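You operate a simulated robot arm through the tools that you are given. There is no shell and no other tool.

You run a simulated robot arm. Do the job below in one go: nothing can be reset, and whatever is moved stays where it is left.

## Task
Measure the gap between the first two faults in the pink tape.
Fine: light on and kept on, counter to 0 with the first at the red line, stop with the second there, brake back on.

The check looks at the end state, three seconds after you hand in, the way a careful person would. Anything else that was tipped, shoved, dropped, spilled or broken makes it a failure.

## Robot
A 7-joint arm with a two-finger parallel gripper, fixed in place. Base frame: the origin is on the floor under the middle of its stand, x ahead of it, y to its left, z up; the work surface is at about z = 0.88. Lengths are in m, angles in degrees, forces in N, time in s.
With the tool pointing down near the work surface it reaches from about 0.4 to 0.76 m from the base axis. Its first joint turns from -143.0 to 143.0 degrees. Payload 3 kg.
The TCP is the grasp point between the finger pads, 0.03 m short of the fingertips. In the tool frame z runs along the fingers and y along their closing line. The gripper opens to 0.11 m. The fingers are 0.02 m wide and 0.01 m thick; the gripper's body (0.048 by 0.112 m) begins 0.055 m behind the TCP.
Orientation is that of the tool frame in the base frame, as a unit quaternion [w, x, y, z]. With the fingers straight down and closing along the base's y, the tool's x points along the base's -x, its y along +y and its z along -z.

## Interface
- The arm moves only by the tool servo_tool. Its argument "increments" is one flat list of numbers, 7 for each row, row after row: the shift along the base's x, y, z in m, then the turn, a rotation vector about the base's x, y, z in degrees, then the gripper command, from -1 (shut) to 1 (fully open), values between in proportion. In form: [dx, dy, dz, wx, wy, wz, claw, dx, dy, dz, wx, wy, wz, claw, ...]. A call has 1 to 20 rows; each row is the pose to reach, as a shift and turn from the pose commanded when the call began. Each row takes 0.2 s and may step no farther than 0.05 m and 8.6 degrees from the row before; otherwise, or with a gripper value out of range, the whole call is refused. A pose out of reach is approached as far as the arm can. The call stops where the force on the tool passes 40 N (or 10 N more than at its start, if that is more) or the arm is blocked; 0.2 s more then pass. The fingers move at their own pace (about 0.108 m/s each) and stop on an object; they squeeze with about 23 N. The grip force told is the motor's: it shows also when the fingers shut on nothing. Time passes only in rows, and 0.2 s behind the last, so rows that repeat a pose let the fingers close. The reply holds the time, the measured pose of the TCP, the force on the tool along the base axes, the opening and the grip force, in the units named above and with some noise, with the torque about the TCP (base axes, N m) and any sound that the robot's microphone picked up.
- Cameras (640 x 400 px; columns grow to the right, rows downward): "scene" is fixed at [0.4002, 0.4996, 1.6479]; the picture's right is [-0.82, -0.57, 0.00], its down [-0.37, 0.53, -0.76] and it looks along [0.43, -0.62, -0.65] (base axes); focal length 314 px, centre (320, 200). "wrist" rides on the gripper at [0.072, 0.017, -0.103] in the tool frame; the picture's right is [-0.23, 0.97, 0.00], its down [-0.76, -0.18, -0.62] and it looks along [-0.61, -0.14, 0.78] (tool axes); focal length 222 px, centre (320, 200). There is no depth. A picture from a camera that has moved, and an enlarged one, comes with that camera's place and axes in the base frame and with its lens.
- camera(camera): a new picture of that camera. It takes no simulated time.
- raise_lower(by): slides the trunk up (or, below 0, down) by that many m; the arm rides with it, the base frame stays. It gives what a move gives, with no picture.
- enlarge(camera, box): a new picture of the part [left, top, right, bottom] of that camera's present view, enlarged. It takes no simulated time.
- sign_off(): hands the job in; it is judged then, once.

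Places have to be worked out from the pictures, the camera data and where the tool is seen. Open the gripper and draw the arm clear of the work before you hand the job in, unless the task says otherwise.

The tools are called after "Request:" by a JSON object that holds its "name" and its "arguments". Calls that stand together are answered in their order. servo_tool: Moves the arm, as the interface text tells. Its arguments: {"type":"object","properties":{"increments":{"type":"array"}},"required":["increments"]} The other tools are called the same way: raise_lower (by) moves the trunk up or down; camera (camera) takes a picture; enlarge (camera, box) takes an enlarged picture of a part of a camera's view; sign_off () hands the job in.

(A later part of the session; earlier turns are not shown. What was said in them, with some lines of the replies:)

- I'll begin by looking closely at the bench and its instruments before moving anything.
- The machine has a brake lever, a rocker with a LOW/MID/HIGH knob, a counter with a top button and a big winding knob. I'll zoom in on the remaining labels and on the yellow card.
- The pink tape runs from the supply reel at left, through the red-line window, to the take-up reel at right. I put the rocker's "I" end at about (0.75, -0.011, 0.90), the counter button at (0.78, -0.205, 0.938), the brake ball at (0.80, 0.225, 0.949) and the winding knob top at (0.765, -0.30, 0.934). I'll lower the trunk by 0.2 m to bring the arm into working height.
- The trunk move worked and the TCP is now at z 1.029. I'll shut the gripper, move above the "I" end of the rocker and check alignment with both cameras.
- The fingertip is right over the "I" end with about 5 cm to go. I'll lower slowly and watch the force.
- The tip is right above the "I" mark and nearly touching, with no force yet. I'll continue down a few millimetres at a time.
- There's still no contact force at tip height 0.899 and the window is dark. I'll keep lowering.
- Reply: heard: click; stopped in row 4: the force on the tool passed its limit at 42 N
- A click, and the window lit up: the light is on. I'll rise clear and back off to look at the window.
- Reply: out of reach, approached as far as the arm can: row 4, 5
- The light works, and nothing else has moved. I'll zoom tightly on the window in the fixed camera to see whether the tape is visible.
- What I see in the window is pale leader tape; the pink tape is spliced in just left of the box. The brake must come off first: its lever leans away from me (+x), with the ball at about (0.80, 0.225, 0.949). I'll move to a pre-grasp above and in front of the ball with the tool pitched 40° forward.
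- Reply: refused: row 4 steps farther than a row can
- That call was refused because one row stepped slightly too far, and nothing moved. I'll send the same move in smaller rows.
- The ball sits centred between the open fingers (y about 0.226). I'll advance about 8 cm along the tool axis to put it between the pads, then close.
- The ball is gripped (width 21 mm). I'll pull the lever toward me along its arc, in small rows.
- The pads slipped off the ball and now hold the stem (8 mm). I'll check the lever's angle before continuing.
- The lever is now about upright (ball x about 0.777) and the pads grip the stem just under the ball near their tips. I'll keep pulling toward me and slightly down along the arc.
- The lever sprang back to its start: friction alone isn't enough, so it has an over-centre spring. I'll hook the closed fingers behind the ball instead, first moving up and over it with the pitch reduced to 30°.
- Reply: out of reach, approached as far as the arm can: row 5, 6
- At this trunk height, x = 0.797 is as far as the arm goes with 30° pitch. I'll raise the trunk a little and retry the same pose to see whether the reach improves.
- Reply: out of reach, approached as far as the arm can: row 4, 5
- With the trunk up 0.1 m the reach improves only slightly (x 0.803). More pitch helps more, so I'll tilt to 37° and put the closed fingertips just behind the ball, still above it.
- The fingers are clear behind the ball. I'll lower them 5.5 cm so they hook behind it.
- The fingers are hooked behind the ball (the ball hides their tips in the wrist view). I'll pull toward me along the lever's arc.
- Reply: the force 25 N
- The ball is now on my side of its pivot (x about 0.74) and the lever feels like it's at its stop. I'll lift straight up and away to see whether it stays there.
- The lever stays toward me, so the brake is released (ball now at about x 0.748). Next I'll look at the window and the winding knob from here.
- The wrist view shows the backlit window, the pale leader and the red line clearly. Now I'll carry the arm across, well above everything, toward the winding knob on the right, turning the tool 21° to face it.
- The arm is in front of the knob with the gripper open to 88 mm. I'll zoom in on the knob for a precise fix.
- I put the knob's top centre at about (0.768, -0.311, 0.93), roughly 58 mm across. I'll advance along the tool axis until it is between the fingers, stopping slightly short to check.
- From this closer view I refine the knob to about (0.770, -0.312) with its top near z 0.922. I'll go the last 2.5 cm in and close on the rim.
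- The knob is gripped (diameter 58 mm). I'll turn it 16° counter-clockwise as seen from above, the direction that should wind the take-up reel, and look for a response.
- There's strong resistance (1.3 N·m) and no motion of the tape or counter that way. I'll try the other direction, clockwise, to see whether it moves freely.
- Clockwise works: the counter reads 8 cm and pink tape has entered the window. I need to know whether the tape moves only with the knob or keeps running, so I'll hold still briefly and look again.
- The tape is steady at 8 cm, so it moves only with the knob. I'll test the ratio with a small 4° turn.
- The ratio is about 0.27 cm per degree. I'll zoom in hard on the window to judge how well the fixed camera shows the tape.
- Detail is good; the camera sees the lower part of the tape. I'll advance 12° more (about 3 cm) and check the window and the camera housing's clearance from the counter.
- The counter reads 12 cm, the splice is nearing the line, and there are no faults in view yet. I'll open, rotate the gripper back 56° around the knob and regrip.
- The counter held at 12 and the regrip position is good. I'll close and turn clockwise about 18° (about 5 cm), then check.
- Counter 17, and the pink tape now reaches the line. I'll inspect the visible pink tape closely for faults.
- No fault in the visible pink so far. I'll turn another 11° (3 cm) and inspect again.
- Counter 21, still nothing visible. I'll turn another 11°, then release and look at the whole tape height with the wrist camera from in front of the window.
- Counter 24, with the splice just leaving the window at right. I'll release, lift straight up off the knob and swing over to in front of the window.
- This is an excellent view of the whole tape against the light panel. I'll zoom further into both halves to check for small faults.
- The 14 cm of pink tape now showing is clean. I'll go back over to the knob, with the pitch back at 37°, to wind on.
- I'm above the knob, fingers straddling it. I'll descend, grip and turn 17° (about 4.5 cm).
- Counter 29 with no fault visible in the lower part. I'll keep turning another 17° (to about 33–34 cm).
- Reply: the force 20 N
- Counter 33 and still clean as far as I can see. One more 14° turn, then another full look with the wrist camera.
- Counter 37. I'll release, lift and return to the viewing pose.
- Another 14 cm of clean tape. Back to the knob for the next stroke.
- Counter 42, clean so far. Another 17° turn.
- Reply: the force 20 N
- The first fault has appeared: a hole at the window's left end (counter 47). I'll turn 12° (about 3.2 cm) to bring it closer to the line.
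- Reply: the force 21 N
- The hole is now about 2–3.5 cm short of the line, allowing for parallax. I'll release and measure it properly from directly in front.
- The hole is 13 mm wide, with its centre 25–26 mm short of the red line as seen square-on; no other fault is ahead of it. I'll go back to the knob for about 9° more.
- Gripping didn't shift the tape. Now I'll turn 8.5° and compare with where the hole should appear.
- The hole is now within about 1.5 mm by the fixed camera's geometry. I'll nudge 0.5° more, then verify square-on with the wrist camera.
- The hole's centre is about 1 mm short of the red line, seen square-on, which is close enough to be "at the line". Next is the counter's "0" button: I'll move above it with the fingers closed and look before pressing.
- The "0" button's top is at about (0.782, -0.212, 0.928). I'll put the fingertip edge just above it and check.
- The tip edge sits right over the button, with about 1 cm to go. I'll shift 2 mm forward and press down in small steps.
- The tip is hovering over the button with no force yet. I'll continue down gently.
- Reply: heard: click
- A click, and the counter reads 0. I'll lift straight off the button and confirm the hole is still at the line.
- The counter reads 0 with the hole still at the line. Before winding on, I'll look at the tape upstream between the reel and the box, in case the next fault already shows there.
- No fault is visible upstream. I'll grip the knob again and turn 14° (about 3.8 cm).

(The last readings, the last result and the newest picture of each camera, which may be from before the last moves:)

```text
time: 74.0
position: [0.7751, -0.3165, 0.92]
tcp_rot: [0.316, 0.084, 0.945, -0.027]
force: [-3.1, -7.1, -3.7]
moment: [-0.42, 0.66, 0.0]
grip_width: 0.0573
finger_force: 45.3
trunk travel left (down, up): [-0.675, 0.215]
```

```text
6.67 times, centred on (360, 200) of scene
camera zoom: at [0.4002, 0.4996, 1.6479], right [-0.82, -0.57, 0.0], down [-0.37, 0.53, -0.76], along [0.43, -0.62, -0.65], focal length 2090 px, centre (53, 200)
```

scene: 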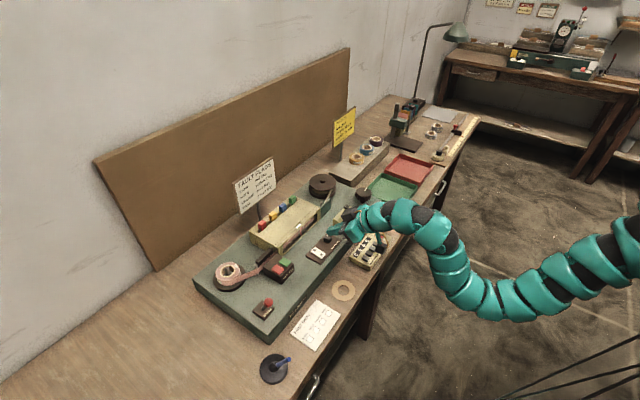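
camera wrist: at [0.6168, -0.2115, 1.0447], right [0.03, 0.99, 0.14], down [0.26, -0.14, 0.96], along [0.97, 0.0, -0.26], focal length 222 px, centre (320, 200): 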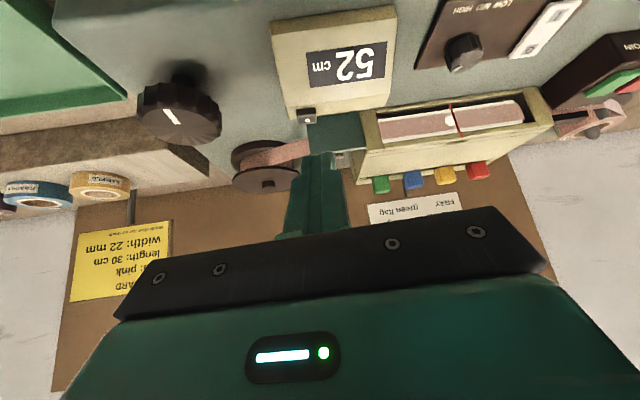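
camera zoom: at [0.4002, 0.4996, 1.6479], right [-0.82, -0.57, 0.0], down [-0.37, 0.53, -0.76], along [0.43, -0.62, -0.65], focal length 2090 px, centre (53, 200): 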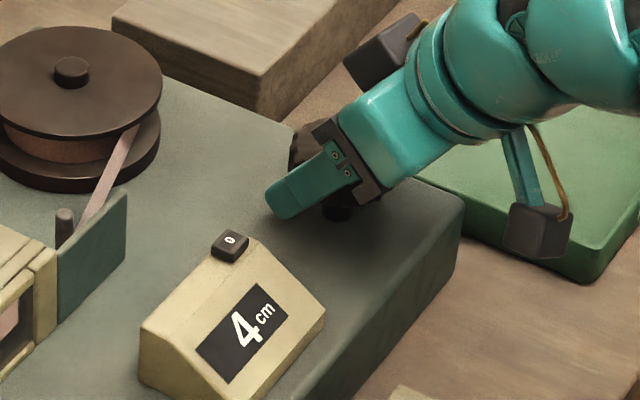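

Counter 4, and nothing new on the left side. Another 10° to about 7 cm, then I'll check square-on again.

Request:
{"name": "servo_tool", "arguments": {"increments": [-0.001, 0.001, 0, 0, 0, -5, -1, -0.001, 0.001, 0, 0, 0, -10, -1, -0.001, 0.001, 0, 0, 0, -10, -1]}}

Request:
{"name": "enlarge", "arguments": {"camera": "scene", "box": [285, 213, 320, 247]}}

Request:
{"name": "enlarge", "arguments": {"camera": "scene", "box": [320, 170, 400, 230]}}

Request:
{"name": "enlarge", "arguments": {"camera": "scene", "box": [225, 255, 275, 290]}}

```text
time: 74.8
position: [0.7743, -0.3148, 0.92]
tcp_rot: [0.314, 0.166, 0.933, -0.053]
force: [7.8, -14.5, 0.0]
moment: [-0.35, 0.48, 0.0]
grip_width: 0.0572
finger_force: 44.9
trunk travel left (down, up): [-0.675, 0.215]
```

```text
11.76 times, centred on (302, 230) of scene
camera zoom: at [0.4002, 0.4996, 1.6479], right [-0.82, -0.57, 0.0], down [-0.37, 0.53, -0.76], along [0.43, -0.62, -0.65], focal length 3689 px, centre (526, -153)
```

zoom: 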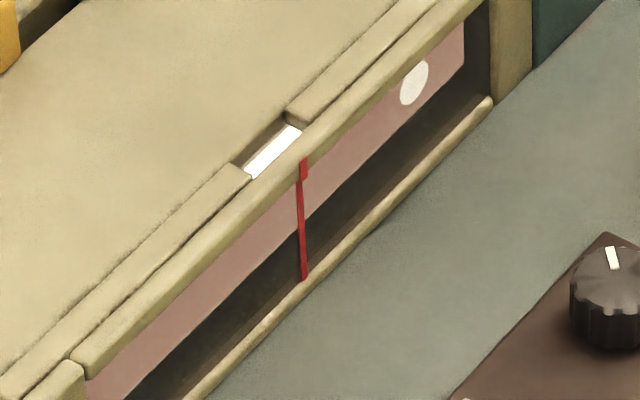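

```text
6.67 times, centred on (360, 200) of scene
camera zoom: at [0.4002, 0.4996, 1.6479], right [-0.82, -0.57, 0.0], down [-0.37, 0.53, -0.76], along [0.43, -0.62, -0.65], focal length 2090 px, centre (53, 200)
```

zoom: 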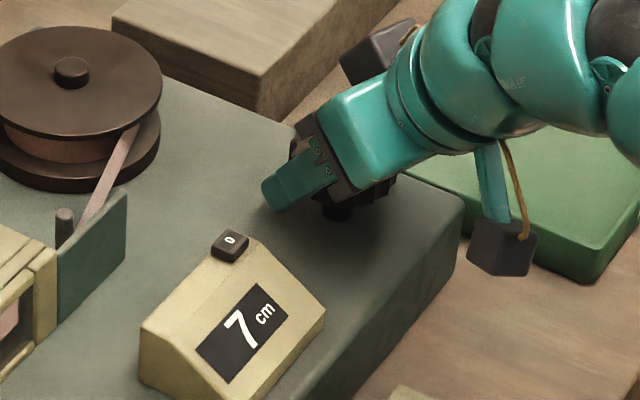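

```text
11.43 times, centred on (250, 272) of scene
camera zoom: at [0.4002, 0.4996, 1.6479], right [-0.82, -0.57, 0.0], down [-0.37, 0.53, -0.76], along [0.43, -0.62, -0.65], focal length 3584 px, centre (1120, -629)
```

zoom: 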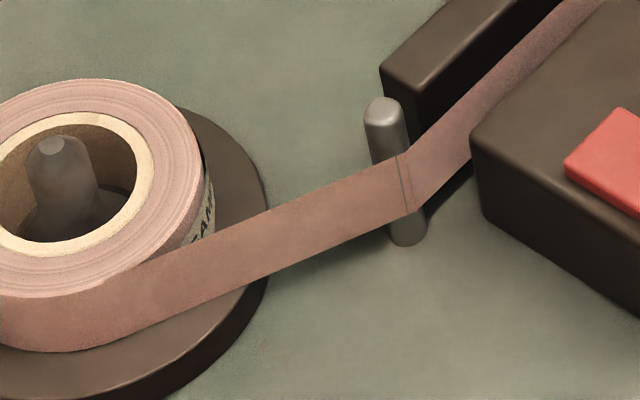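

Counter 7. I'll release and check the new 7 cm of tape square-on before it reaches the line.

Request:
{"name": "servo_tool", "arguments": {"increments": [0, 0, 0, 0, 0, 0, 0.6, 0, 0, 0, 0, 0, 0, 0.6, 0, 0, 0.04, 0, 0, 0, 0.6, 0, 0, 0.083, 0, 0, 0, 0.6, -0.01, 0.035, 0.083, 0, 0, 5, 0.6, -0.02, 0.075, 0.083, 0, 0, 10, 0, -0.03, 0.115, 0.083, 0, 0, 15, -1, -0.04, 0.155, 0.083, 0, 0, 20, -1, -0.047, 0.195, 0.083, 0, 0, 25, -1, -0.053, 0.235, 0.083, 0, 0, 28, -1, -0.0568, 0.2763, 0.083, 0, 0, 28.8, -1]}}

Request:
{"name": "servo_tool", "arguments": {"increments": [0, 0, 0, 0.97, -6.4, 0, -1, 0, 0, 0, 1.94, -12.86, 0, -1, 0, 0, 0, 1.94, -12.86, 0, -1]}}

Request:
{"name": "enlarge", "arguments": {"camera": "wrist", "box": [225, 80, 400, 190]}}

Request:
{"name": "enlarge", "arguments": {"camera": "wrist", "box": [295, 85, 380, 150]}}

```text
time: 77.2
position: [0.7167, -0.0343, 1.0045]
tcp_rot: [0.318, -0.073, 0.945, 0.025]
force: [0.4, 1.0, 0.6]
moment: [-0.03, 0.01, 0.01]
grip_width: 0.0
finger_force: 23.0
trunk travel left (down, up): [-0.675, 0.215]
```

```text
time: 78.0
position: [0.7166, -0.0365, 1.0023]
tcp_rot: [0.422, -0.069, 0.903, 0.033]
force: [0.7, -0.2, 0.6]
moment: [-0.02, 0.02, -0.02]
grip_width: 0.0
finger_force: 23.0
trunk travel left (down, up): [-0.675, 0.215]
```

```text
3.64 times, centred on (312, 135) of wrist
camera zoom: at [0.589, -0.0369, 1.0122], right [-0.01, 0.98, 0.18], down [0.04, -0.18, 0.98], along [1.0, 0.01, -0.04], focal length 808 px, centre (347, 436)
```

zoom: 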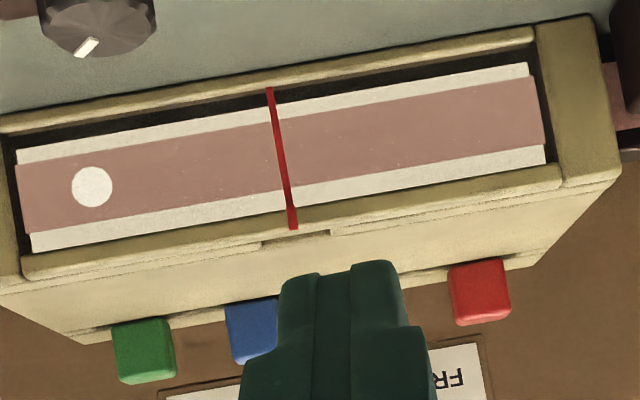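

```text
6.15 times, centred on (338, 118) of wrist
camera zoom: at [0.589, -0.0369, 1.0122], right [-0.01, 0.98, 0.18], down [0.04, -0.18, 0.98], along [1.0, 0.01, -0.04], focal length 1367 px, centre (212, 708)
```

zoom: 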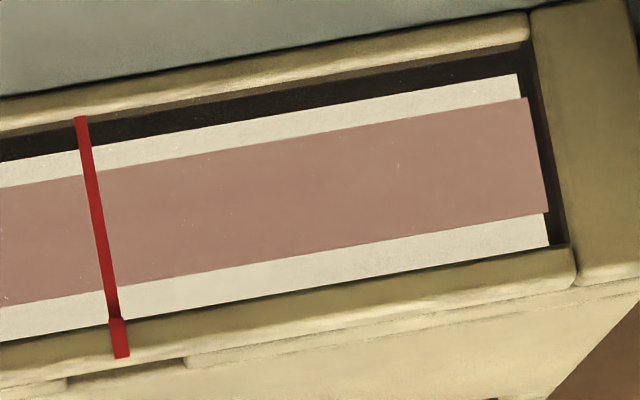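

The new stretch is clean. Back to the knob for another 7 cm.

Request:
{"name": "servo_tool", "arguments": {"increments": [0.005, -0.035, 0.002, -0.97, 6.4, 0, -1, 0.012, -0.075, 0.003, -1.94, 12.86, 0, -1, 0.02, -0.115, 0.003, -1.94, 12.86, 0, -1, 0.03, -0.155, 0.003, -1.94, 12.86, 0, -1, 0.038, -0.195, 0.003, -1.94, 12.86, 0, 0.3, 0.047, -0.237, 0.003, -1.94, 12.86, 0, 0.6, 0.0555, -0.277, 0.003, -1.94, 12.86, 0, 0.6, 0.0555, -0.277, 0.003, -1.94, 12.86, 0, 0.6]}}

Request:
{"name": "servo_tool", "arguments": {"increments": [0, 0, -0.03, 0, 0, -3, 0.6, 0, 0, -0.06, 0, 0, -4.6, 0.6, 0, 0, -0.0855, 0, 0, -4.6, 0.6, 0, 0, -0.0855, 0, 0, -4.6, -1, 0, 0, -0.0855, 0, 0, -4.6, -1, 0, 0, -0.0855, 0, 0, -9.6, -1, 0, 0, -0.0855, 0, 0, -14.6, -1, 0, 0, -0.0855, 0, 0, -17.6, -1, 0, 0, -0.0855, 0, 0, -17.6, -1]}}

Request:
{"name": "enlarge", "arguments": {"camera": "scene", "box": [285, 213, 320, 247]}}

Request:
{"name": "enlarge", "arguments": {"camera": "scene", "box": [320, 170, 400, 230]}}

```text
time: 79.8
position: [0.7714, -0.312, 1.009]
tcp_rot: [0.317, -0.072, 0.945, 0.025]
force: [0.4, 0.2, 0.1]
moment: [0.0, -0.02, -0.01]
grip_width: 0.0881
finger_force: 0.0
trunk travel left (down, up): [-0.675, 0.215]
```

```text
time: 81.8
position: [0.7706, -0.3151, 0.922]
tcp_rot: [0.317, 0.073, 0.945, -0.022]
force: [-8.8, -12.0, -0.1]
moment: [-0.68, 0.54, -0.06]
grip_width: 0.0577
finger_force: 44.7
trunk travel left (down, up): [-0.675, 0.215]
```

```text
11.76 times, centred on (302, 230) of scene
camera zoom: at [0.4002, 0.4996, 1.6479], right [-0.82, -0.57, 0.0], down [-0.37, 0.53, -0.76], along [0.43, -0.62, -0.65], focal length 3689 px, centre (526, -153)
```

zoom: 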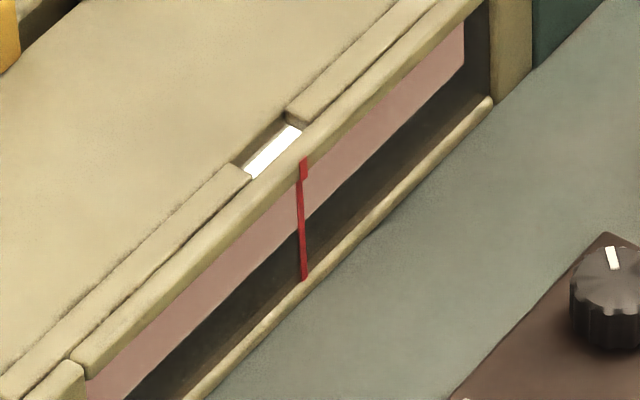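

```text
6.67 times, centred on (360, 200) of scene
camera zoom: at [0.4002, 0.4996, 1.6479], right [-0.82, -0.57, 0.0], down [-0.37, 0.53, -0.76], along [0.43, -0.62, -0.65], focal length 2090 px, centre (53, 200)
```

zoom: 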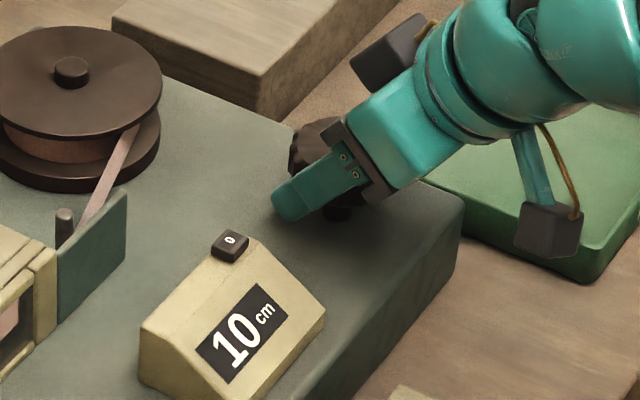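

Counter 10, no fault on the left half so far. I'll turn another 10°.

Request:
{"name": "servo_tool", "arguments": {"increments": [0, 0, 0, 0, 0, -5, -1, 0, 0, 0, 0, 0, -10, -1, 0, 0, 0, 0, 0, -10, -1]}}

Request:
{"name": "enlarge", "arguments": {"camera": "scene", "box": [285, 213, 320, 247]}}

Request:
{"name": "enlarge", "arguments": {"camera": "scene", "box": [320, 170, 400, 230]}}

```text
time: 82.6
position: [0.7704, -0.3141, 0.9213]
tcp_rot: [0.314, 0.155, 0.935, -0.05]
force: [-8.1, -10.4, 4.6]
moment: [-0.44, 1.16, -0.1]
grip_width: 0.0579
finger_force: 44.7
trunk travel left (down, up): [-0.675, 0.215]
```

```text
11.76 times, centred on (302, 230) of scene
camera zoom: at [0.4002, 0.4996, 1.6479], right [-0.82, -0.57, 0.0], down [-0.37, 0.53, -0.76], along [0.43, -0.62, -0.65], focal length 3689 px, centre (526, -153)
```

zoom: 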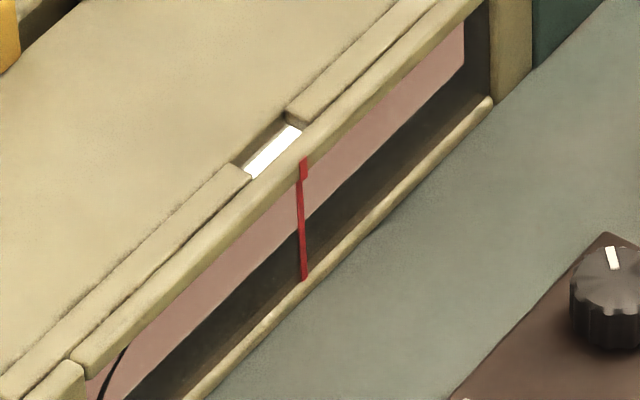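

```text
6.67 times, centred on (360, 200) of scene
camera zoom: at [0.4002, 0.4996, 1.6479], right [-0.82, -0.57, 0.0], down [-0.37, 0.53, -0.76], along [0.43, -0.62, -0.65], focal length 2090 px, centre (53, 200)
```

zoom: 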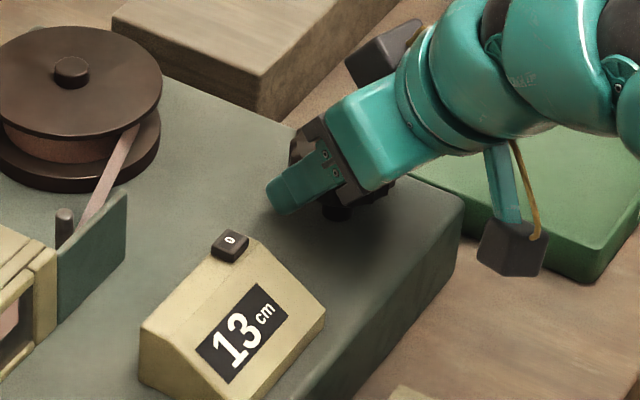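

A dark curved line (looks like a crease) is entering at the left: the second fault. I'll turn another 10° and look again.

Request:
{"name": "servo_tool", "arguments": {"increments": [0.001, 0, 0, 0, 0, -5, -1, 0.001, 0, 0, 0, 0, -10, -1, 0.001, 0, 0, 0, 0, -10, -1]}}

Request:
{"name": "enlarge", "arguments": {"camera": "scene", "box": [285, 213, 320, 247]}}

Request:
{"name": "enlarge", "arguments": {"camera": "scene", "box": [320, 170, 400, 230]}}

```text
time: 83.4
position: [0.7709, -0.3123, 0.9218]
tcp_rot: [0.309, 0.237, 0.918, -0.078]
force: [-10.9, -9.1, 10.1]
moment: [-0.44, 0.93, -0.09]
grip_width: 0.0576
finger_force: 45.0
trunk travel left (down, up): [-0.675, 0.215]
```

```text
11.76 times, centred on (302, 230) of scene
camera zoom: at [0.4002, 0.4996, 1.6479], right [-0.82, -0.57, 0.0], down [-0.37, 0.53, -0.76], along [0.43, -0.62, -0.65], focal length 3689 px, centre (526, -153)
```

zoom: 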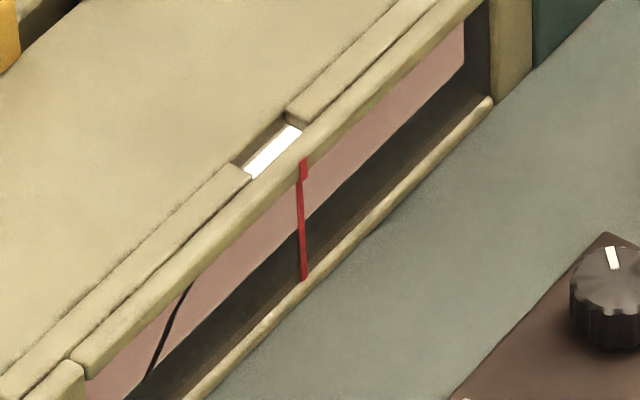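

```text
6.67 times, centred on (360, 200) of scene
camera zoom: at [0.4002, 0.4996, 1.6479], right [-0.82, -0.57, 0.0], down [-0.37, 0.53, -0.76], along [0.43, -0.62, -0.65], focal length 2090 px, centre (53, 200)
```

zoom: 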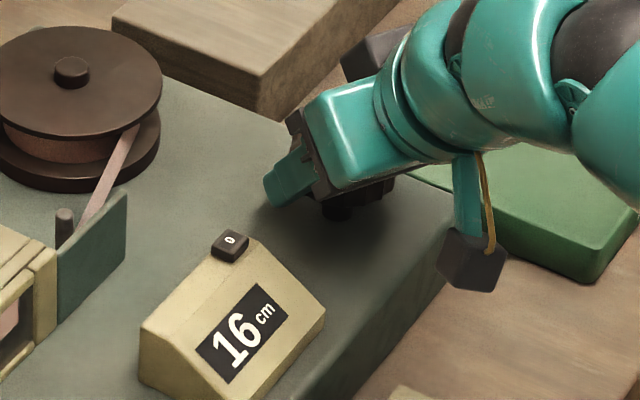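

It's a diagonal crease, about 4.5 cm short of the line. I'll release and view it square-on now, which also confirms nothing was missed in between.

Request:
{"name": "servo_tool", "arguments": {"increments": [0, 0, 0, 0, 0, 0, 0.6, 0, 0, 0, 0, 0, 0, 0.6, 0, 0, 0.04, 0, 0, 0, 0.6, 0, 0, 0.081, 0, 0, 0, 0.6, -0.01, 0.035, 0.081, 0, 0, 6, 0.6, -0.02, 0.075, 0.081, 0, 0, 13, 0, -0.03, 0.115, 0.081, 0, 0, 20, -1, -0.038, 0.155, 0.081, 0, 0, 26, -1, -0.045, 0.195, 0.081, 0, 0, 32, -1, -0.05, 0.235, 0.081, 0, 0, 36, -1, -0.0535, 0.2735, 0.081, 0, 0, 37.5, -1]}}

Request:
{"name": "servo_tool", "arguments": {"increments": [0, 0, 0, 0.97, -6.4, 0, -1, 0, 0, 0, 1.94, -12.86, 0, -1, 0, 0, 0, 1.94, -12.86, 0, -1]}}

Request:
{"name": "enlarge", "arguments": {"camera": "wrist", "box": [225, 80, 400, 190]}}

Request:
{"name": "enlarge", "arguments": {"camera": "wrist", "box": [295, 85, 380, 150]}}

Request:
{"name": "enlarge", "arguments": {"camera": "wrist", "box": [225, 90, 310, 155]}}

Request:
{"name": "enlarge", "arguments": {"camera": "scene", "box": [285, 213, 320, 247]}}

```text
time: 85.8
position: [0.7183, -0.038, 1.0016]
tcp_rot: [0.317, -0.072, 0.945, 0.024]
force: [0.1, 0.3, 0.8]
moment: [0.01, 0.01, -0.03]
grip_width: 0.0001
finger_force: 23.0
trunk travel left (down, up): [-0.675, 0.215]
```

```text
time: 86.6
position: [0.7188, -0.04, 1.0024]
tcp_rot: [0.421, -0.069, 0.904, 0.033]
force: [-0.6, -0.1, 1.0]
moment: [0.0, 0.02, 0.03]
grip_width: 0.0
finger_force: 22.8
trunk travel left (down, up): [-0.675, 0.215]
```

```text
3.64 times, centred on (312, 135) of wrist
camera zoom: at [0.5913, -0.0397, 1.0114], right [-0.01, 0.98, 0.18], down [0.04, -0.18, 0.98], along [1.0, 0.01, -0.04], focal length 808 px, centre (347, 436)
```

zoom: 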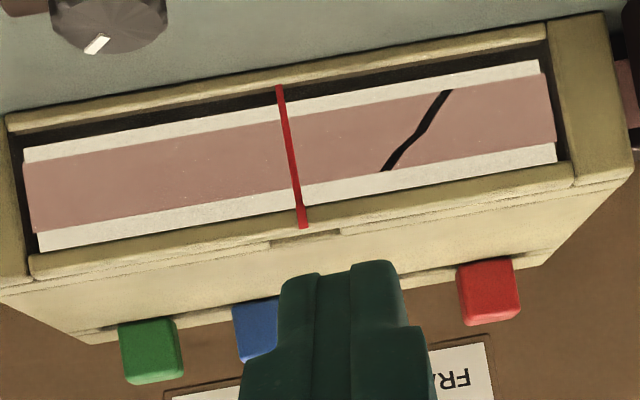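

```text
6.15 times, centred on (338, 118) of wrist
camera zoom: at [0.5913, -0.0397, 1.0114], right [-0.01, 0.98, 0.18], down [0.04, -0.18, 0.98], along [1.0, 0.01, -0.04], focal length 1367 px, centre (212, 708)
```

zoom: 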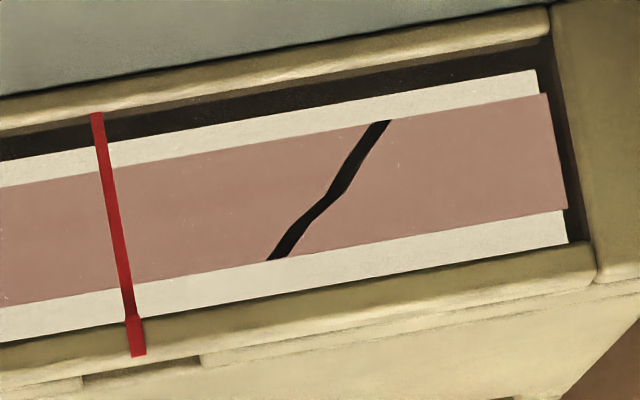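

```text
6.15 times, centred on (268, 122) of wrist
camera zoom: at [0.5913, -0.0397, 1.0114], right [-0.01, 0.98, 0.18], down [0.04, -0.18, 0.98], along [1.0, 0.01, -0.04], focal length 1367 px, centre (643, 677)
```

zoom: 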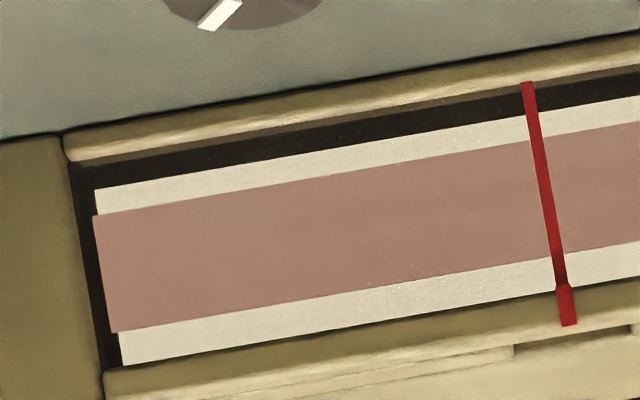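

```text
11.76 times, centred on (302, 230) of scene
camera zoom: at [0.4002, 0.4996, 1.6479], right [-0.82, -0.57, 0.0], down [-0.37, 0.53, -0.76], along [0.43, -0.62, -0.65], focal length 3689 px, centre (526, -153)
```

zoom: 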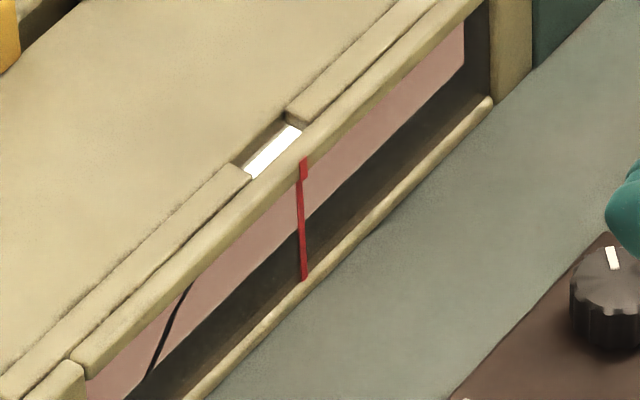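

The crease's centre is about 43–44 mm short of the line, with nothing missed in between. At about 2.78 mm per degree that needs roughly 15.7°; I'll go back to the knob and turn 15.5°.

Request:
{"name": "servo_tool", "arguments": {"increments": [0.005, -0.035, 0.002, -0.97, 6.4, 0, -1, 0.012, -0.075, 0.003, -1.94, 12.86, 0, -1, 0.02, -0.115, 0.003, -1.94, 12.86, 0, -1, 0.03, -0.155, 0.003, -1.94, 12.86, 0, -1, 0.038, -0.195, 0.003, -1.94, 12.86, 0, 0.3, 0.046, -0.235, 0.003, -1.94, 12.86, 0, 0.6, 0.0535, -0.2735, 0.003, -1.94, 12.86, 0, 0.6, 0.0535, -0.2735, 0.003, -1.94, 12.86, 0, 0.6]}}

Request:
{"name": "servo_tool", "arguments": {"increments": [0, 0, -0.03, 0, 0, -3, 0.6, 0, 0, -0.06, 0, 0, -4.6, 0.6, 0, 0, -0.0855, 0, 0, -4.6, 0.6, 0, 0, -0.0855, 0, 0, -4.6, -1, 0, 0, -0.0855, 0, 0, -4.6, -1, 0, 0, -0.0855, 0, 0, -9.6, -1, 0, 0, -0.0855, 0, 0, -14.6, -1, 0, 0, -0.0855, 0, 0, -20.1, -1, 0, 0, -0.0855, 0, 0, -20.1, -1]}}

Request:
{"name": "enlarge", "arguments": {"camera": "scene", "box": [285, 213, 320, 247]}}

Request:
{"name": "enlarge", "arguments": {"camera": "scene", "box": [320, 170, 400, 230]}}

```text
time: 88.4
position: [0.7721, -0.3143, 1.0079]
tcp_rot: [0.318, -0.073, 0.945, 0.026]
force: [-0.7, 0.3, 0.2]
moment: [0.0, 0.03, 0.01]
grip_width: 0.0882
finger_force: 0.1
trunk travel left (down, up): [-0.675, 0.215]
```

```text
time: 90.4
position: [0.7723, -0.3141, 0.9182]
tcp_rot: [0.315, 0.095, 0.944, -0.03]
force: [-10.9, -6.1, -8.4]
moment: [-0.69, 0.24, 0.01]
grip_width: 0.0569
finger_force: 45.6
trunk travel left (down, up): [-0.675, 0.215]
```

```text
11.76 times, centred on (302, 230) of scene
camera zoom: at [0.4002, 0.4996, 1.6479], right [-0.82, -0.57, 0.0], down [-0.37, 0.53, -0.76], along [0.43, -0.62, -0.65], focal length 3689 px, centre (526, -153)
```

zoom: 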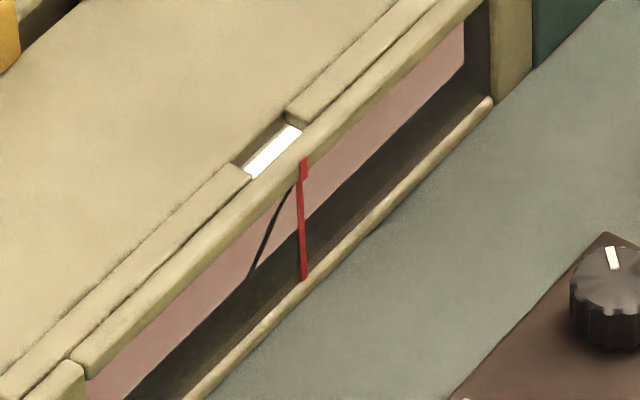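

```text
6.67 times, centred on (360, 200) of scene
camera zoom: at [0.4002, 0.4996, 1.6479], right [-0.82, -0.57, 0.0], down [-0.37, 0.53, -0.76], along [0.43, -0.62, -0.65], focal length 2090 px, centre (53, 200)
```

zoom: 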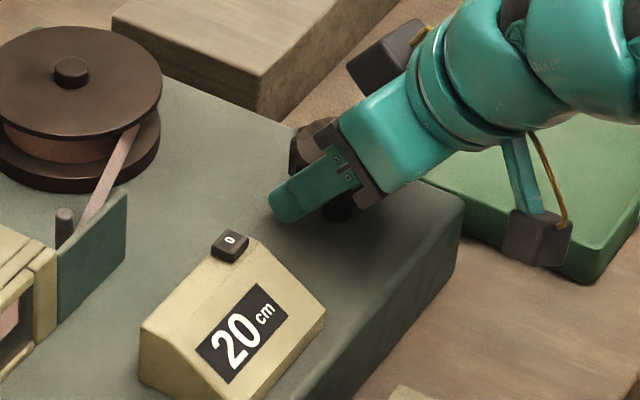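

Counter 20, and the crease's middle looks to be at the same spot the hole was. I'll release and verify square-on.

Request:
{"name": "servo_tool", "arguments": {"increments": [0, 0, 0, 0, 0, 0, 0.6, 0, 0, 0, 0, 0, 0, 0.6, 0, 0, 0.04, 0, 0, 0, 0.6, 0, 0, 0.084, 0, 0, 0, 0.6, -0.008, 0.035, 0.084, 0, 0, 3, 0.6, -0.016, 0.075, 0.084, 0, 0, 6, 0, -0.024, 0.115, 0.084, 0, 0, 9, -1, -0.032, 0.155, 0.084, 0, 0, 12, -1, -0.04, 0.195, 0.084, 0, 0, 15, -1, -0.047, 0.235, 0.084, 0, 0, 18, -1, -0.0545, 0.2745, 0.084, 0, 0, 20.1, -1]}}

Request:
{"name": "servo_tool", "arguments": {"increments": [0, 0, 0, 0.97, -6.4, 0, -1, 0, 0, 0, 1.94, -12.86, 0, -1, 0, 0, 0, 1.94, -12.86, 0, -1]}}

Request:
{"name": "enlarge", "arguments": {"camera": "wrist", "box": [270, 90, 340, 145]}}

Request:
{"name": "enlarge", "arguments": {"camera": "wrist", "box": [225, 80, 400, 190]}}

Request:
{"name": "enlarge", "arguments": {"camera": "scene", "box": [285, 213, 320, 247]}}

```text
time: 92.8
position: [0.7177, -0.038, 1.003]
tcp_rot: [0.318, -0.071, 0.945, 0.026]
force: [0.1, 0.6, -0.3]
moment: [-0.02, -0.01, 0.02]
grip_width: 0.0002
finger_force: 23.5
trunk travel left (down, up): [-0.675, 0.215]
```

```text
time: 93.6
position: [0.7182, -0.0383, 1.0032]
tcp_rot: [0.422, -0.069, 0.903, 0.033]
force: [0.8, 0.7, -0.4]
moment: [-0.04, -0.01, -0.02]
grip_width: 0.0
finger_force: 22.5
trunk travel left (down, up): [-0.675, 0.215]
```

```text
7.27 times, centred on (305, 118) of wrist
camera zoom: at [0.5903, -0.039, 1.0128], right [0.0, 0.98, 0.18], down [0.04, -0.18, 0.98], along [1.0, 0.01, -0.04], focal length 1615 px, centre (429, 800)
```

zoom: 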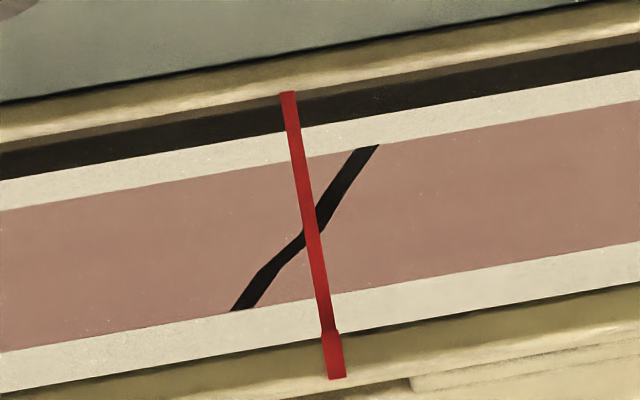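

```text
3.64 times, centred on (312, 135) of wrist
camera zoom: at [0.5903, -0.039, 1.0128], right [0.0, 0.98, 0.18], down [0.04, -0.18, 0.98], along [1.0, 0.01, -0.04], focal length 808 px, centre (347, 436)
```

zoom: 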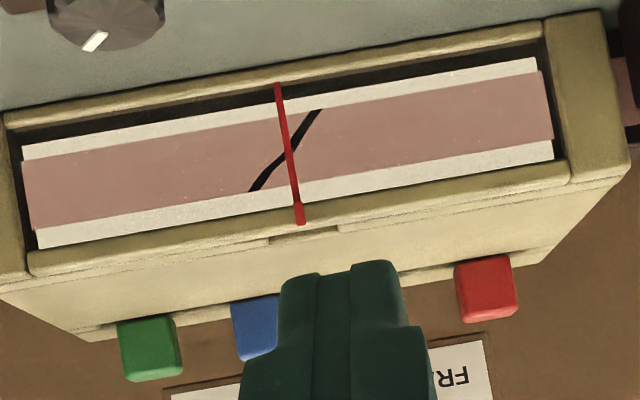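

```text
11.76 times, centred on (302, 230) of scene
camera zoom: at [0.4002, 0.4996, 1.6479], right [-0.82, -0.57, 0.0], down [-0.37, 0.53, -0.76], along [0.43, -0.62, -0.65], focal length 3689 px, centre (526, -153)
```

zoom: 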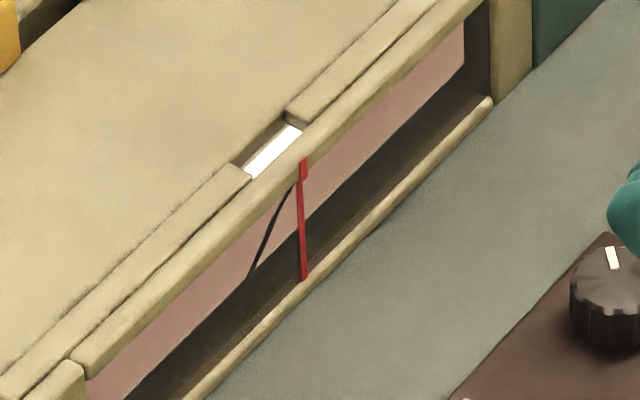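

The crease's centre lies on the red line, within about a millimetre, with the counter at 20. Last job: the brake back on. I'll move with closed fingers over to in front of the lever's ball (about x 0.748, y 0.223).

Request:
{"name": "servo_tool", "arguments": {"increments": [-0.004, 0.035, 0, -0.97, 6.4, 0, -1, -0.008, 0.075, 0, -1.94, 12.86, 0, -1, -0.014, 0.115, 0, -1.94, 12.86, 0, -1, -0.02, 0.155, 0, -1.94, 12.86, 0, -1, -0.024, 0.195, 0, -1.94, 12.86, 0, -1, -0.026, 0.23, 0, -1.94, 12.86, 0, -1, -0.026, 0.262, 0, -1.94, 12.86, 0, -1]}}

Request:
{"name": "servo_tool", "arguments": {"increments": [0, 0, -0.01, 0, 0, -4.3, -1, 0, 0, -0.03, 0, 0, -8.6, -1, 0, 0, -0.05, 0, 0, -8.6, -1, 0, 0, -0.061, 0, 0, -8.6, -1, 0, 0, -0.061, 0, 0, -8.6, -1]}}

Request:
{"name": "camera", "arguments": {"camera": "wrist"}}

Request:
{"name": "enlarge", "arguments": {"camera": "scene", "box": [200, 240, 310, 330]}}

```text
time: 95.2
position: [0.6916, 0.2267, 1.0052]
tcp_rot: [0.317, -0.072, 0.945, 0.026]
force: [-0.8, 0.1, 0.5]
moment: [-0.05, 0.02, -0.04]
grip_width: 0.0
finger_force: 23.0
trunk travel left (down, up): [-0.675, 0.215]
```

```text
time: 96.4
position: [0.6926, 0.2236, 0.9421]
tcp_rot: [0.318, 0.0, 0.948, 0.001]
force: [0.3, 0.1, -0.2]
moment: [0.01, 0.0, 0.05]
grip_width: 0.0001
finger_force: 22.5
trunk travel left (down, up): [-0.675, 0.215]
```

```text
taken
camera wrist: at [0.571, 0.2417, 0.9798], right [0.18, 0.97, 0.14], down [0.23, -0.18, 0.96], along [0.96, -0.14, -0.26], focal length 222 px, centre (320, 200)
```

wrist: 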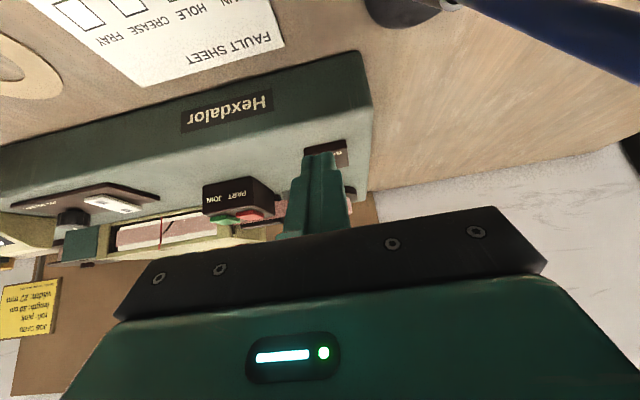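

```text
4.44 times, centred on (255, 285) of scene
camera zoom: at [0.4002, 0.4996, 1.6479], right [-0.82, -0.57, 0.0], down [-0.37, 0.53, -0.76], along [0.43, -0.62, -0.65], focal length 1394 px, centre (609, -178)
```

zoom: 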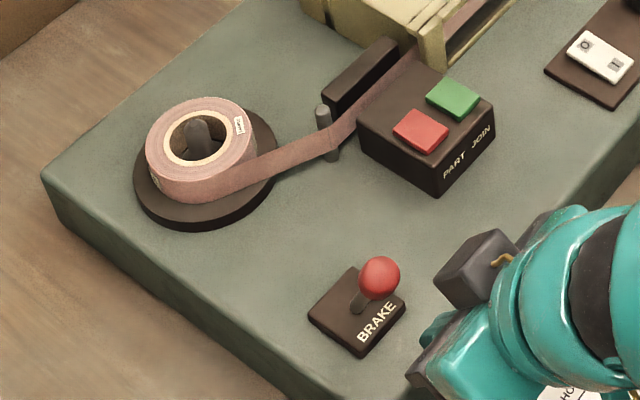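

The ball is straight ahead of the fingers, and the pen in its stand sits clear to the side. I'll push the lever away from me (+x) along its arc, keeping y fixed.

Request:
{"name": "servo_tool", "arguments": {"increments": [0.012, 0, 0, 0, 0, 0, -1, 0.024, 0, 0, 0, 0, 0, -1, 0.034, 0, 0.001, 0, 0, 0, -1, 0.042, 0, 0.003, 0, 0, 0, -1, 0.05, 0, 0.005, 0, 0, 0, -1, 0.058, 0, 0.006, 0, 0, 0, -1, 0.066, 0, 0.006, 0, 0, 0, -1, 0.074, 0, 0.005, 0, 0, 0, -1, 0.08, 0, 0.004, 0, 0, 0, -1]}}

Request:
{"name": "camera", "arguments": {"camera": "wrist"}}

Request:
{"name": "enlarge", "arguments": {"camera": "scene", "box": [200, 240, 310, 330]}}

```text
time: 98.5
position: [0.764, 0.2262, 0.9489]
tcp_rot: [0.316, -0.004, 0.949, 0.003]
force: [-29.1, -6.3, 17.5]
moment: [-0.34, 0.03, -0.05]
grip_width: 0.0
finger_force: 22.7
trunk travel left (down, up): [-0.675, 0.215]
stopped in row 9: the force on the tool passed its limit at 44 N (the readings are from after the stop); the commanded pose is now the measured one
```

```text
taken
camera wrist: at [0.6431, 0.2425, 0.987], right [0.17, 0.98, 0.14], down [0.24, -0.18, 0.95], along [0.96, -0.13, -0.26], focal length 222 px, centre (320, 200)
```

wrist: 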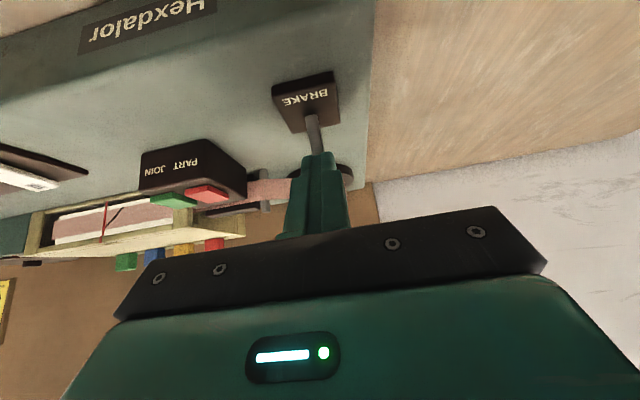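

```text
4.44 times, centred on (255, 285) of scene
camera zoom: at [0.4002, 0.4996, 1.6479], right [-0.82, -0.57, 0.0], down [-0.37, 0.53, -0.76], along [0.43, -0.62, -0.65], focal length 1394 px, centre (609, -178)
```

zoom: 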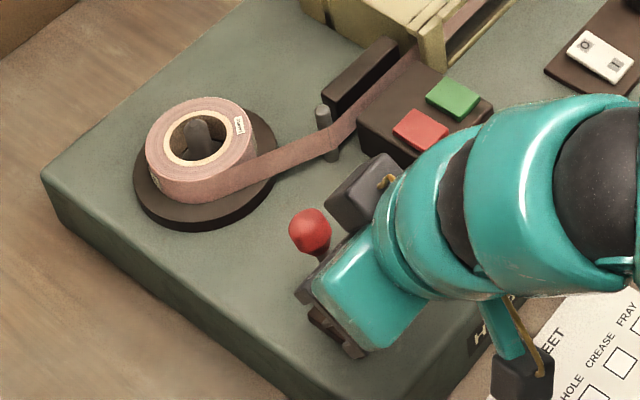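

The lever has hit its far stop: the ball is back where it started, so the brake is on. I'll back straight off and then lift away.

Request:
{"name": "servo_tool", "arguments": {"increments": [-0.015, -0.001, 0, 0, 0, 0, -1, -0.035, -0.002, 0.005, 0, 0, 0, -1, -0.06, -0.003, 0.03, 0, 0, 0, -1, -0.075, -0.003, 0.055, 0, 0, 0, -1, -0.075, -0.003, 0.055, 0, 0, 0, -1]}}

Request:
{"name": "camera", "arguments": {"camera": "wrist"}}

Request:
{"name": "enlarge", "arguments": {"camera": "scene", "box": [200, 240, 310, 330]}}

Request:
{"name": "enlarge", "arguments": {"camera": "scene", "box": [285, 213, 320, 247]}}

Request:
{"name": "enlarge", "arguments": {"camera": "scene", "box": [270, 160, 430, 280]}}

```text
time: 99.7
position: [0.6948, 0.2203, 0.9989]
tcp_rot: [0.314, -0.004, 0.949, 0.002]
force: [0.6, -0.2, -0.1]
moment: [0.01, -0.02, 0.0]
grip_width: 0.0
finger_force: 23.5
trunk travel left (down, up): [-0.675, 0.215]
```

```text
taken
camera wrist: at [0.5738, 0.2385, 1.0372], right [0.18, 0.97, 0.14], down [0.24, -0.18, 0.95], along [0.95, -0.14, -0.27], focal length 222 px, centre (320, 200)
```

wrist: 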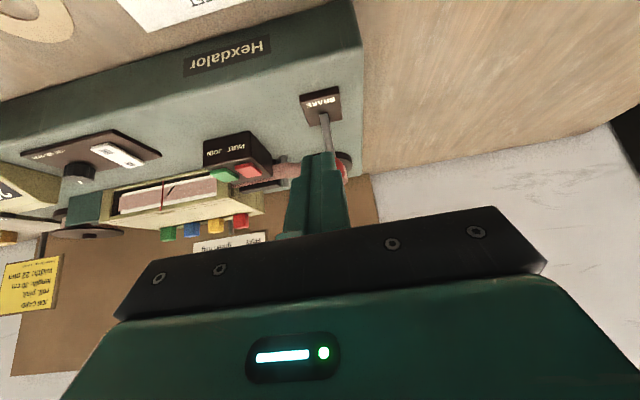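

```text
4.44 times, centred on (255, 285) of scene
camera zoom: at [0.4002, 0.4996, 1.6479], right [-0.82, -0.57, 0.0], down [-0.37, 0.53, -0.76], along [0.43, -0.62, -0.65], focal length 1394 px, centre (609, -178)
```

zoom: 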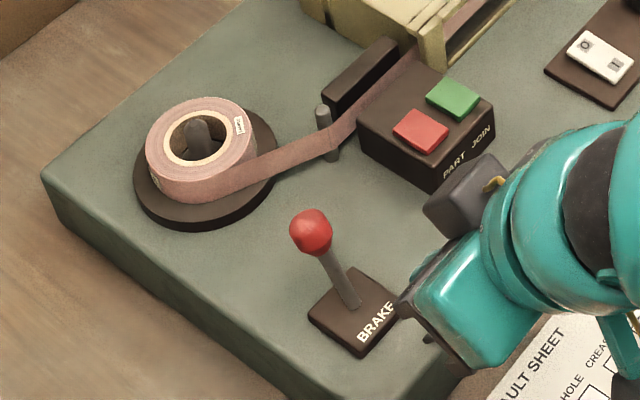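

```text
11.76 times, centred on (302, 230) of scene
camera zoom: at [0.4002, 0.4996, 1.6479], right [-0.82, -0.57, 0.0], down [-0.37, 0.53, -0.76], along [0.43, -0.62, -0.65], focal length 3689 px, centre (526, -153)
```

zoom: 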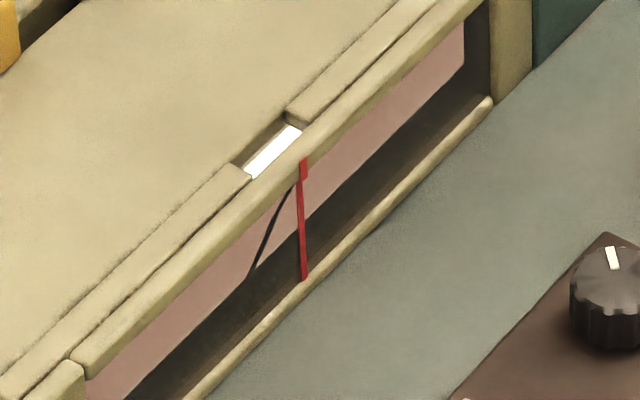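

```text
3.33 times, centred on (350, 220) of scene
camera zoom: at [0.4002, 0.4996, 1.6479], right [-0.82, -0.57, 0.0], down [-0.37, 0.53, -0.76], along [0.43, -0.62, -0.65], focal length 1045 px, centre (220, 133)
```

zoom: 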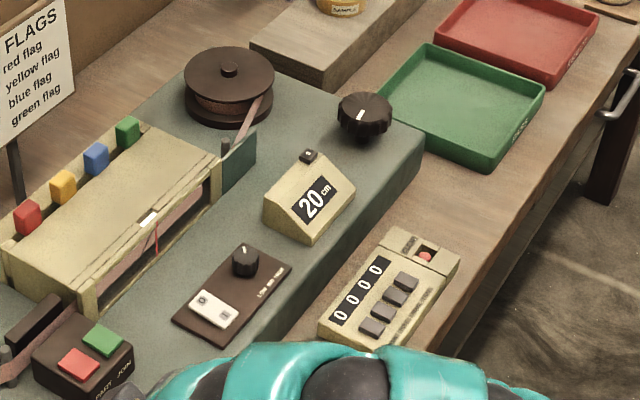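

The brake is on, the counter reads 20 cm, the light is on, and the crease is still at the line. I'll lift the arm straight up with the trunk, open the gripper and check the whole scene.

Request:
{"name": "raise_lower", "arguments": {"by": 0.18}}

Request:
{"name": "servo_tool", "arguments": {"increments": [0, 0, 0, 0, 0, 0, 0, 0, 0, 0, 0, 0, 0, 1, 0, 0, 0, 0, 0, 0, 1, 0, 0, 0, 0, 0, 0, 1]}}

Request:
{"name": "camera", "arguments": {"camera": "scene"}}

Request:
{"name": "camera", "arguments": {"camera": "wrist"}}

Request:
{"name": "enlarge", "arguments": {"camera": "scene", "box": [190, 200, 370, 390]}}

```text
time: 101.7
position: [0.6951, 0.2216, 1.1791]
tcp_rot: [0.315, -0.003, 0.949, 0.001]
force: [0.2, -0.5, 0.7]
moment: [0.02, 0.03, 0.03]
grip_width: 0.0004
finger_force: 22.5
trunk travel left (down, up): [-0.855, 0.035]
```

```text
time: 102.7
position: [0.6944, 0.2204, 1.178]
tcp_rot: [0.315, -0.002, 0.949, 0.002]
force: [0.5, -0.5, 0.2]
moment: [-0.04, -0.01, -0.03]
grip_width: 0.11
finger_force: 0.0
trunk travel left (down, up): [-0.855, 0.035]
```

```text
taken
```

scene: 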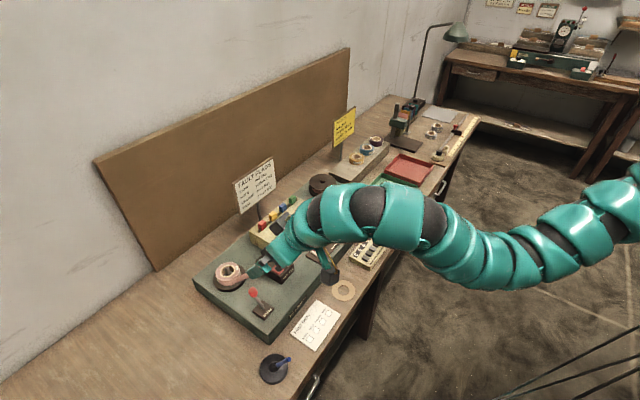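

```text
taken
camera wrist: at [0.574, 0.2387, 1.2172], right [0.18, 0.97, 0.14], down [0.24, -0.18, 0.95], along [0.95, -0.14, -0.27], focal length 222 px, centre (320, 200)
```

wrist: 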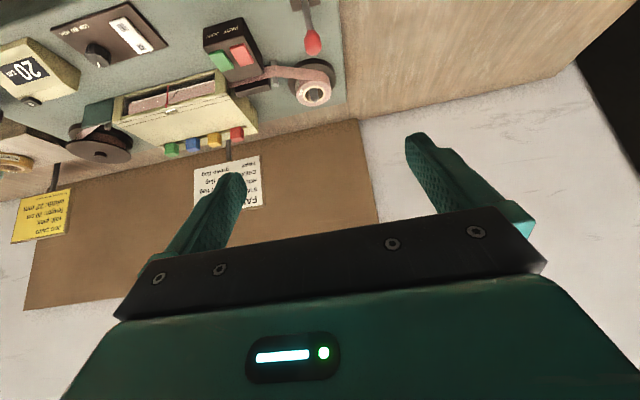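

```text
2.11 times, centred on (280, 295) of scene
camera zoom: at [0.4002, 0.4996, 1.6479], right [-0.82, -0.57, 0.0], down [-0.37, 0.53, -0.76], along [0.43, -0.62, -0.65], focal length 660 px, centre (404, 0)
```

zoom: 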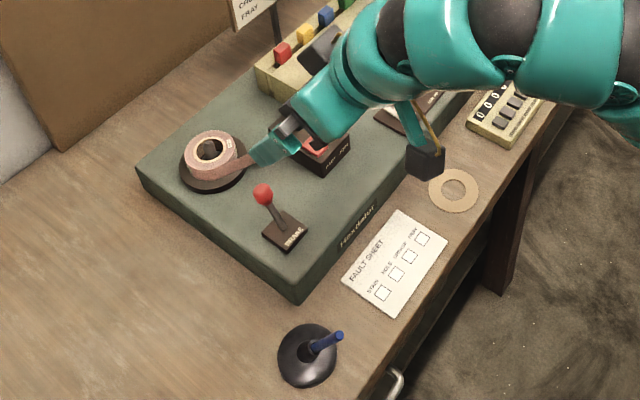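

The arm is up and clear, the gripper is open, and the pen, sheet and trays are undisturbed. One last close look at the window and counter before handing in.

Request:
{"name": "enlarge", "arguments": {"camera": "wrist", "box": [100, 60, 260, 160]}}

Request:
{"name": "enlarge", "arguments": {"camera": "wrist", "box": [0, 0, 170, 110]}}

```text
4.00 times, centred on (180, 110) of wrist
camera zoom: at [0.574, 0.2387, 1.2172], right [0.18, 0.97, 0.14], down [0.24, -0.18, 0.95], along [0.95, -0.14, -0.27], focal length 888 px, centre (880, 560)
```

zoom: 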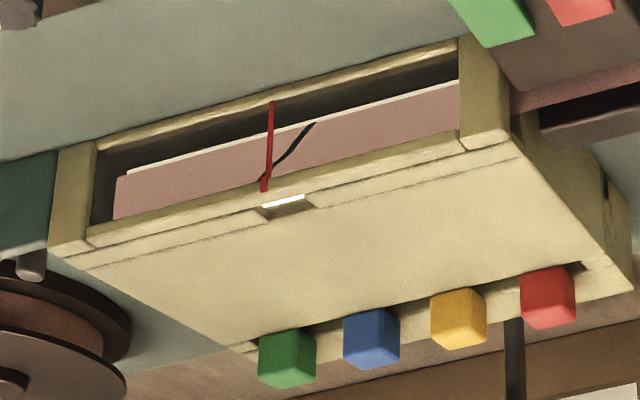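

```text
3.64 times, centred on (85, 55) of wrist
camera zoom: at [0.574, 0.2387, 1.2172], right [0.18, 0.97, 0.14], down [0.24, -0.18, 0.95], along [0.95, -0.14, -0.27], focal length 808 px, centre (1174, 727)
```

zoom: 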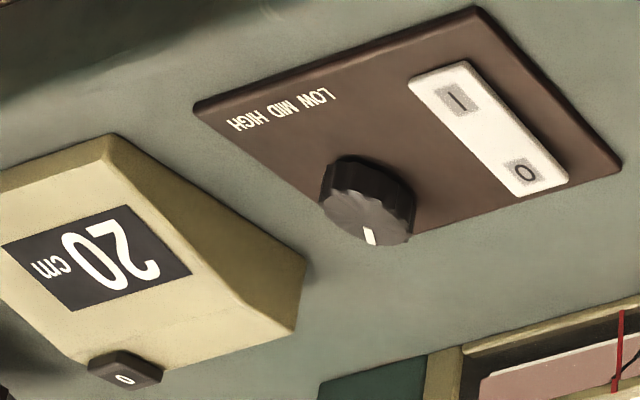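

The light is on, the crease is at the red line (it looks offset here only because this view is oblique), the counter shows 20 cm, the brake is on and the arm is clear. Handing in.

Request:
{"name": "sign_off", "arguments": {}}

```text
The job is handed in.
```

The gap between the first two faults in the pink tape is **20 cm** on the counter.

- **First fault:** a round hole, about 13 mm across. I set the counter to 0 with its centre about 1 mm short of the red line.
- **Second fault:** a diagonal crease. I stopped with its centre on the red line, to within about a millimetre. I checked the tape between the two faults and found nothing else.
- **End state:** the light is on and has stayed on since I switched it on. The brake lever is back against its stop, the gripper is open and the arm is clear of the bench. Nothing else was moved or knocked.

The brake lever slipped out of the gripper on my first try and sprang back. I then released it by hooking the fingers behind the ball. This was before any tape had moved, so the measurement isn't affected.
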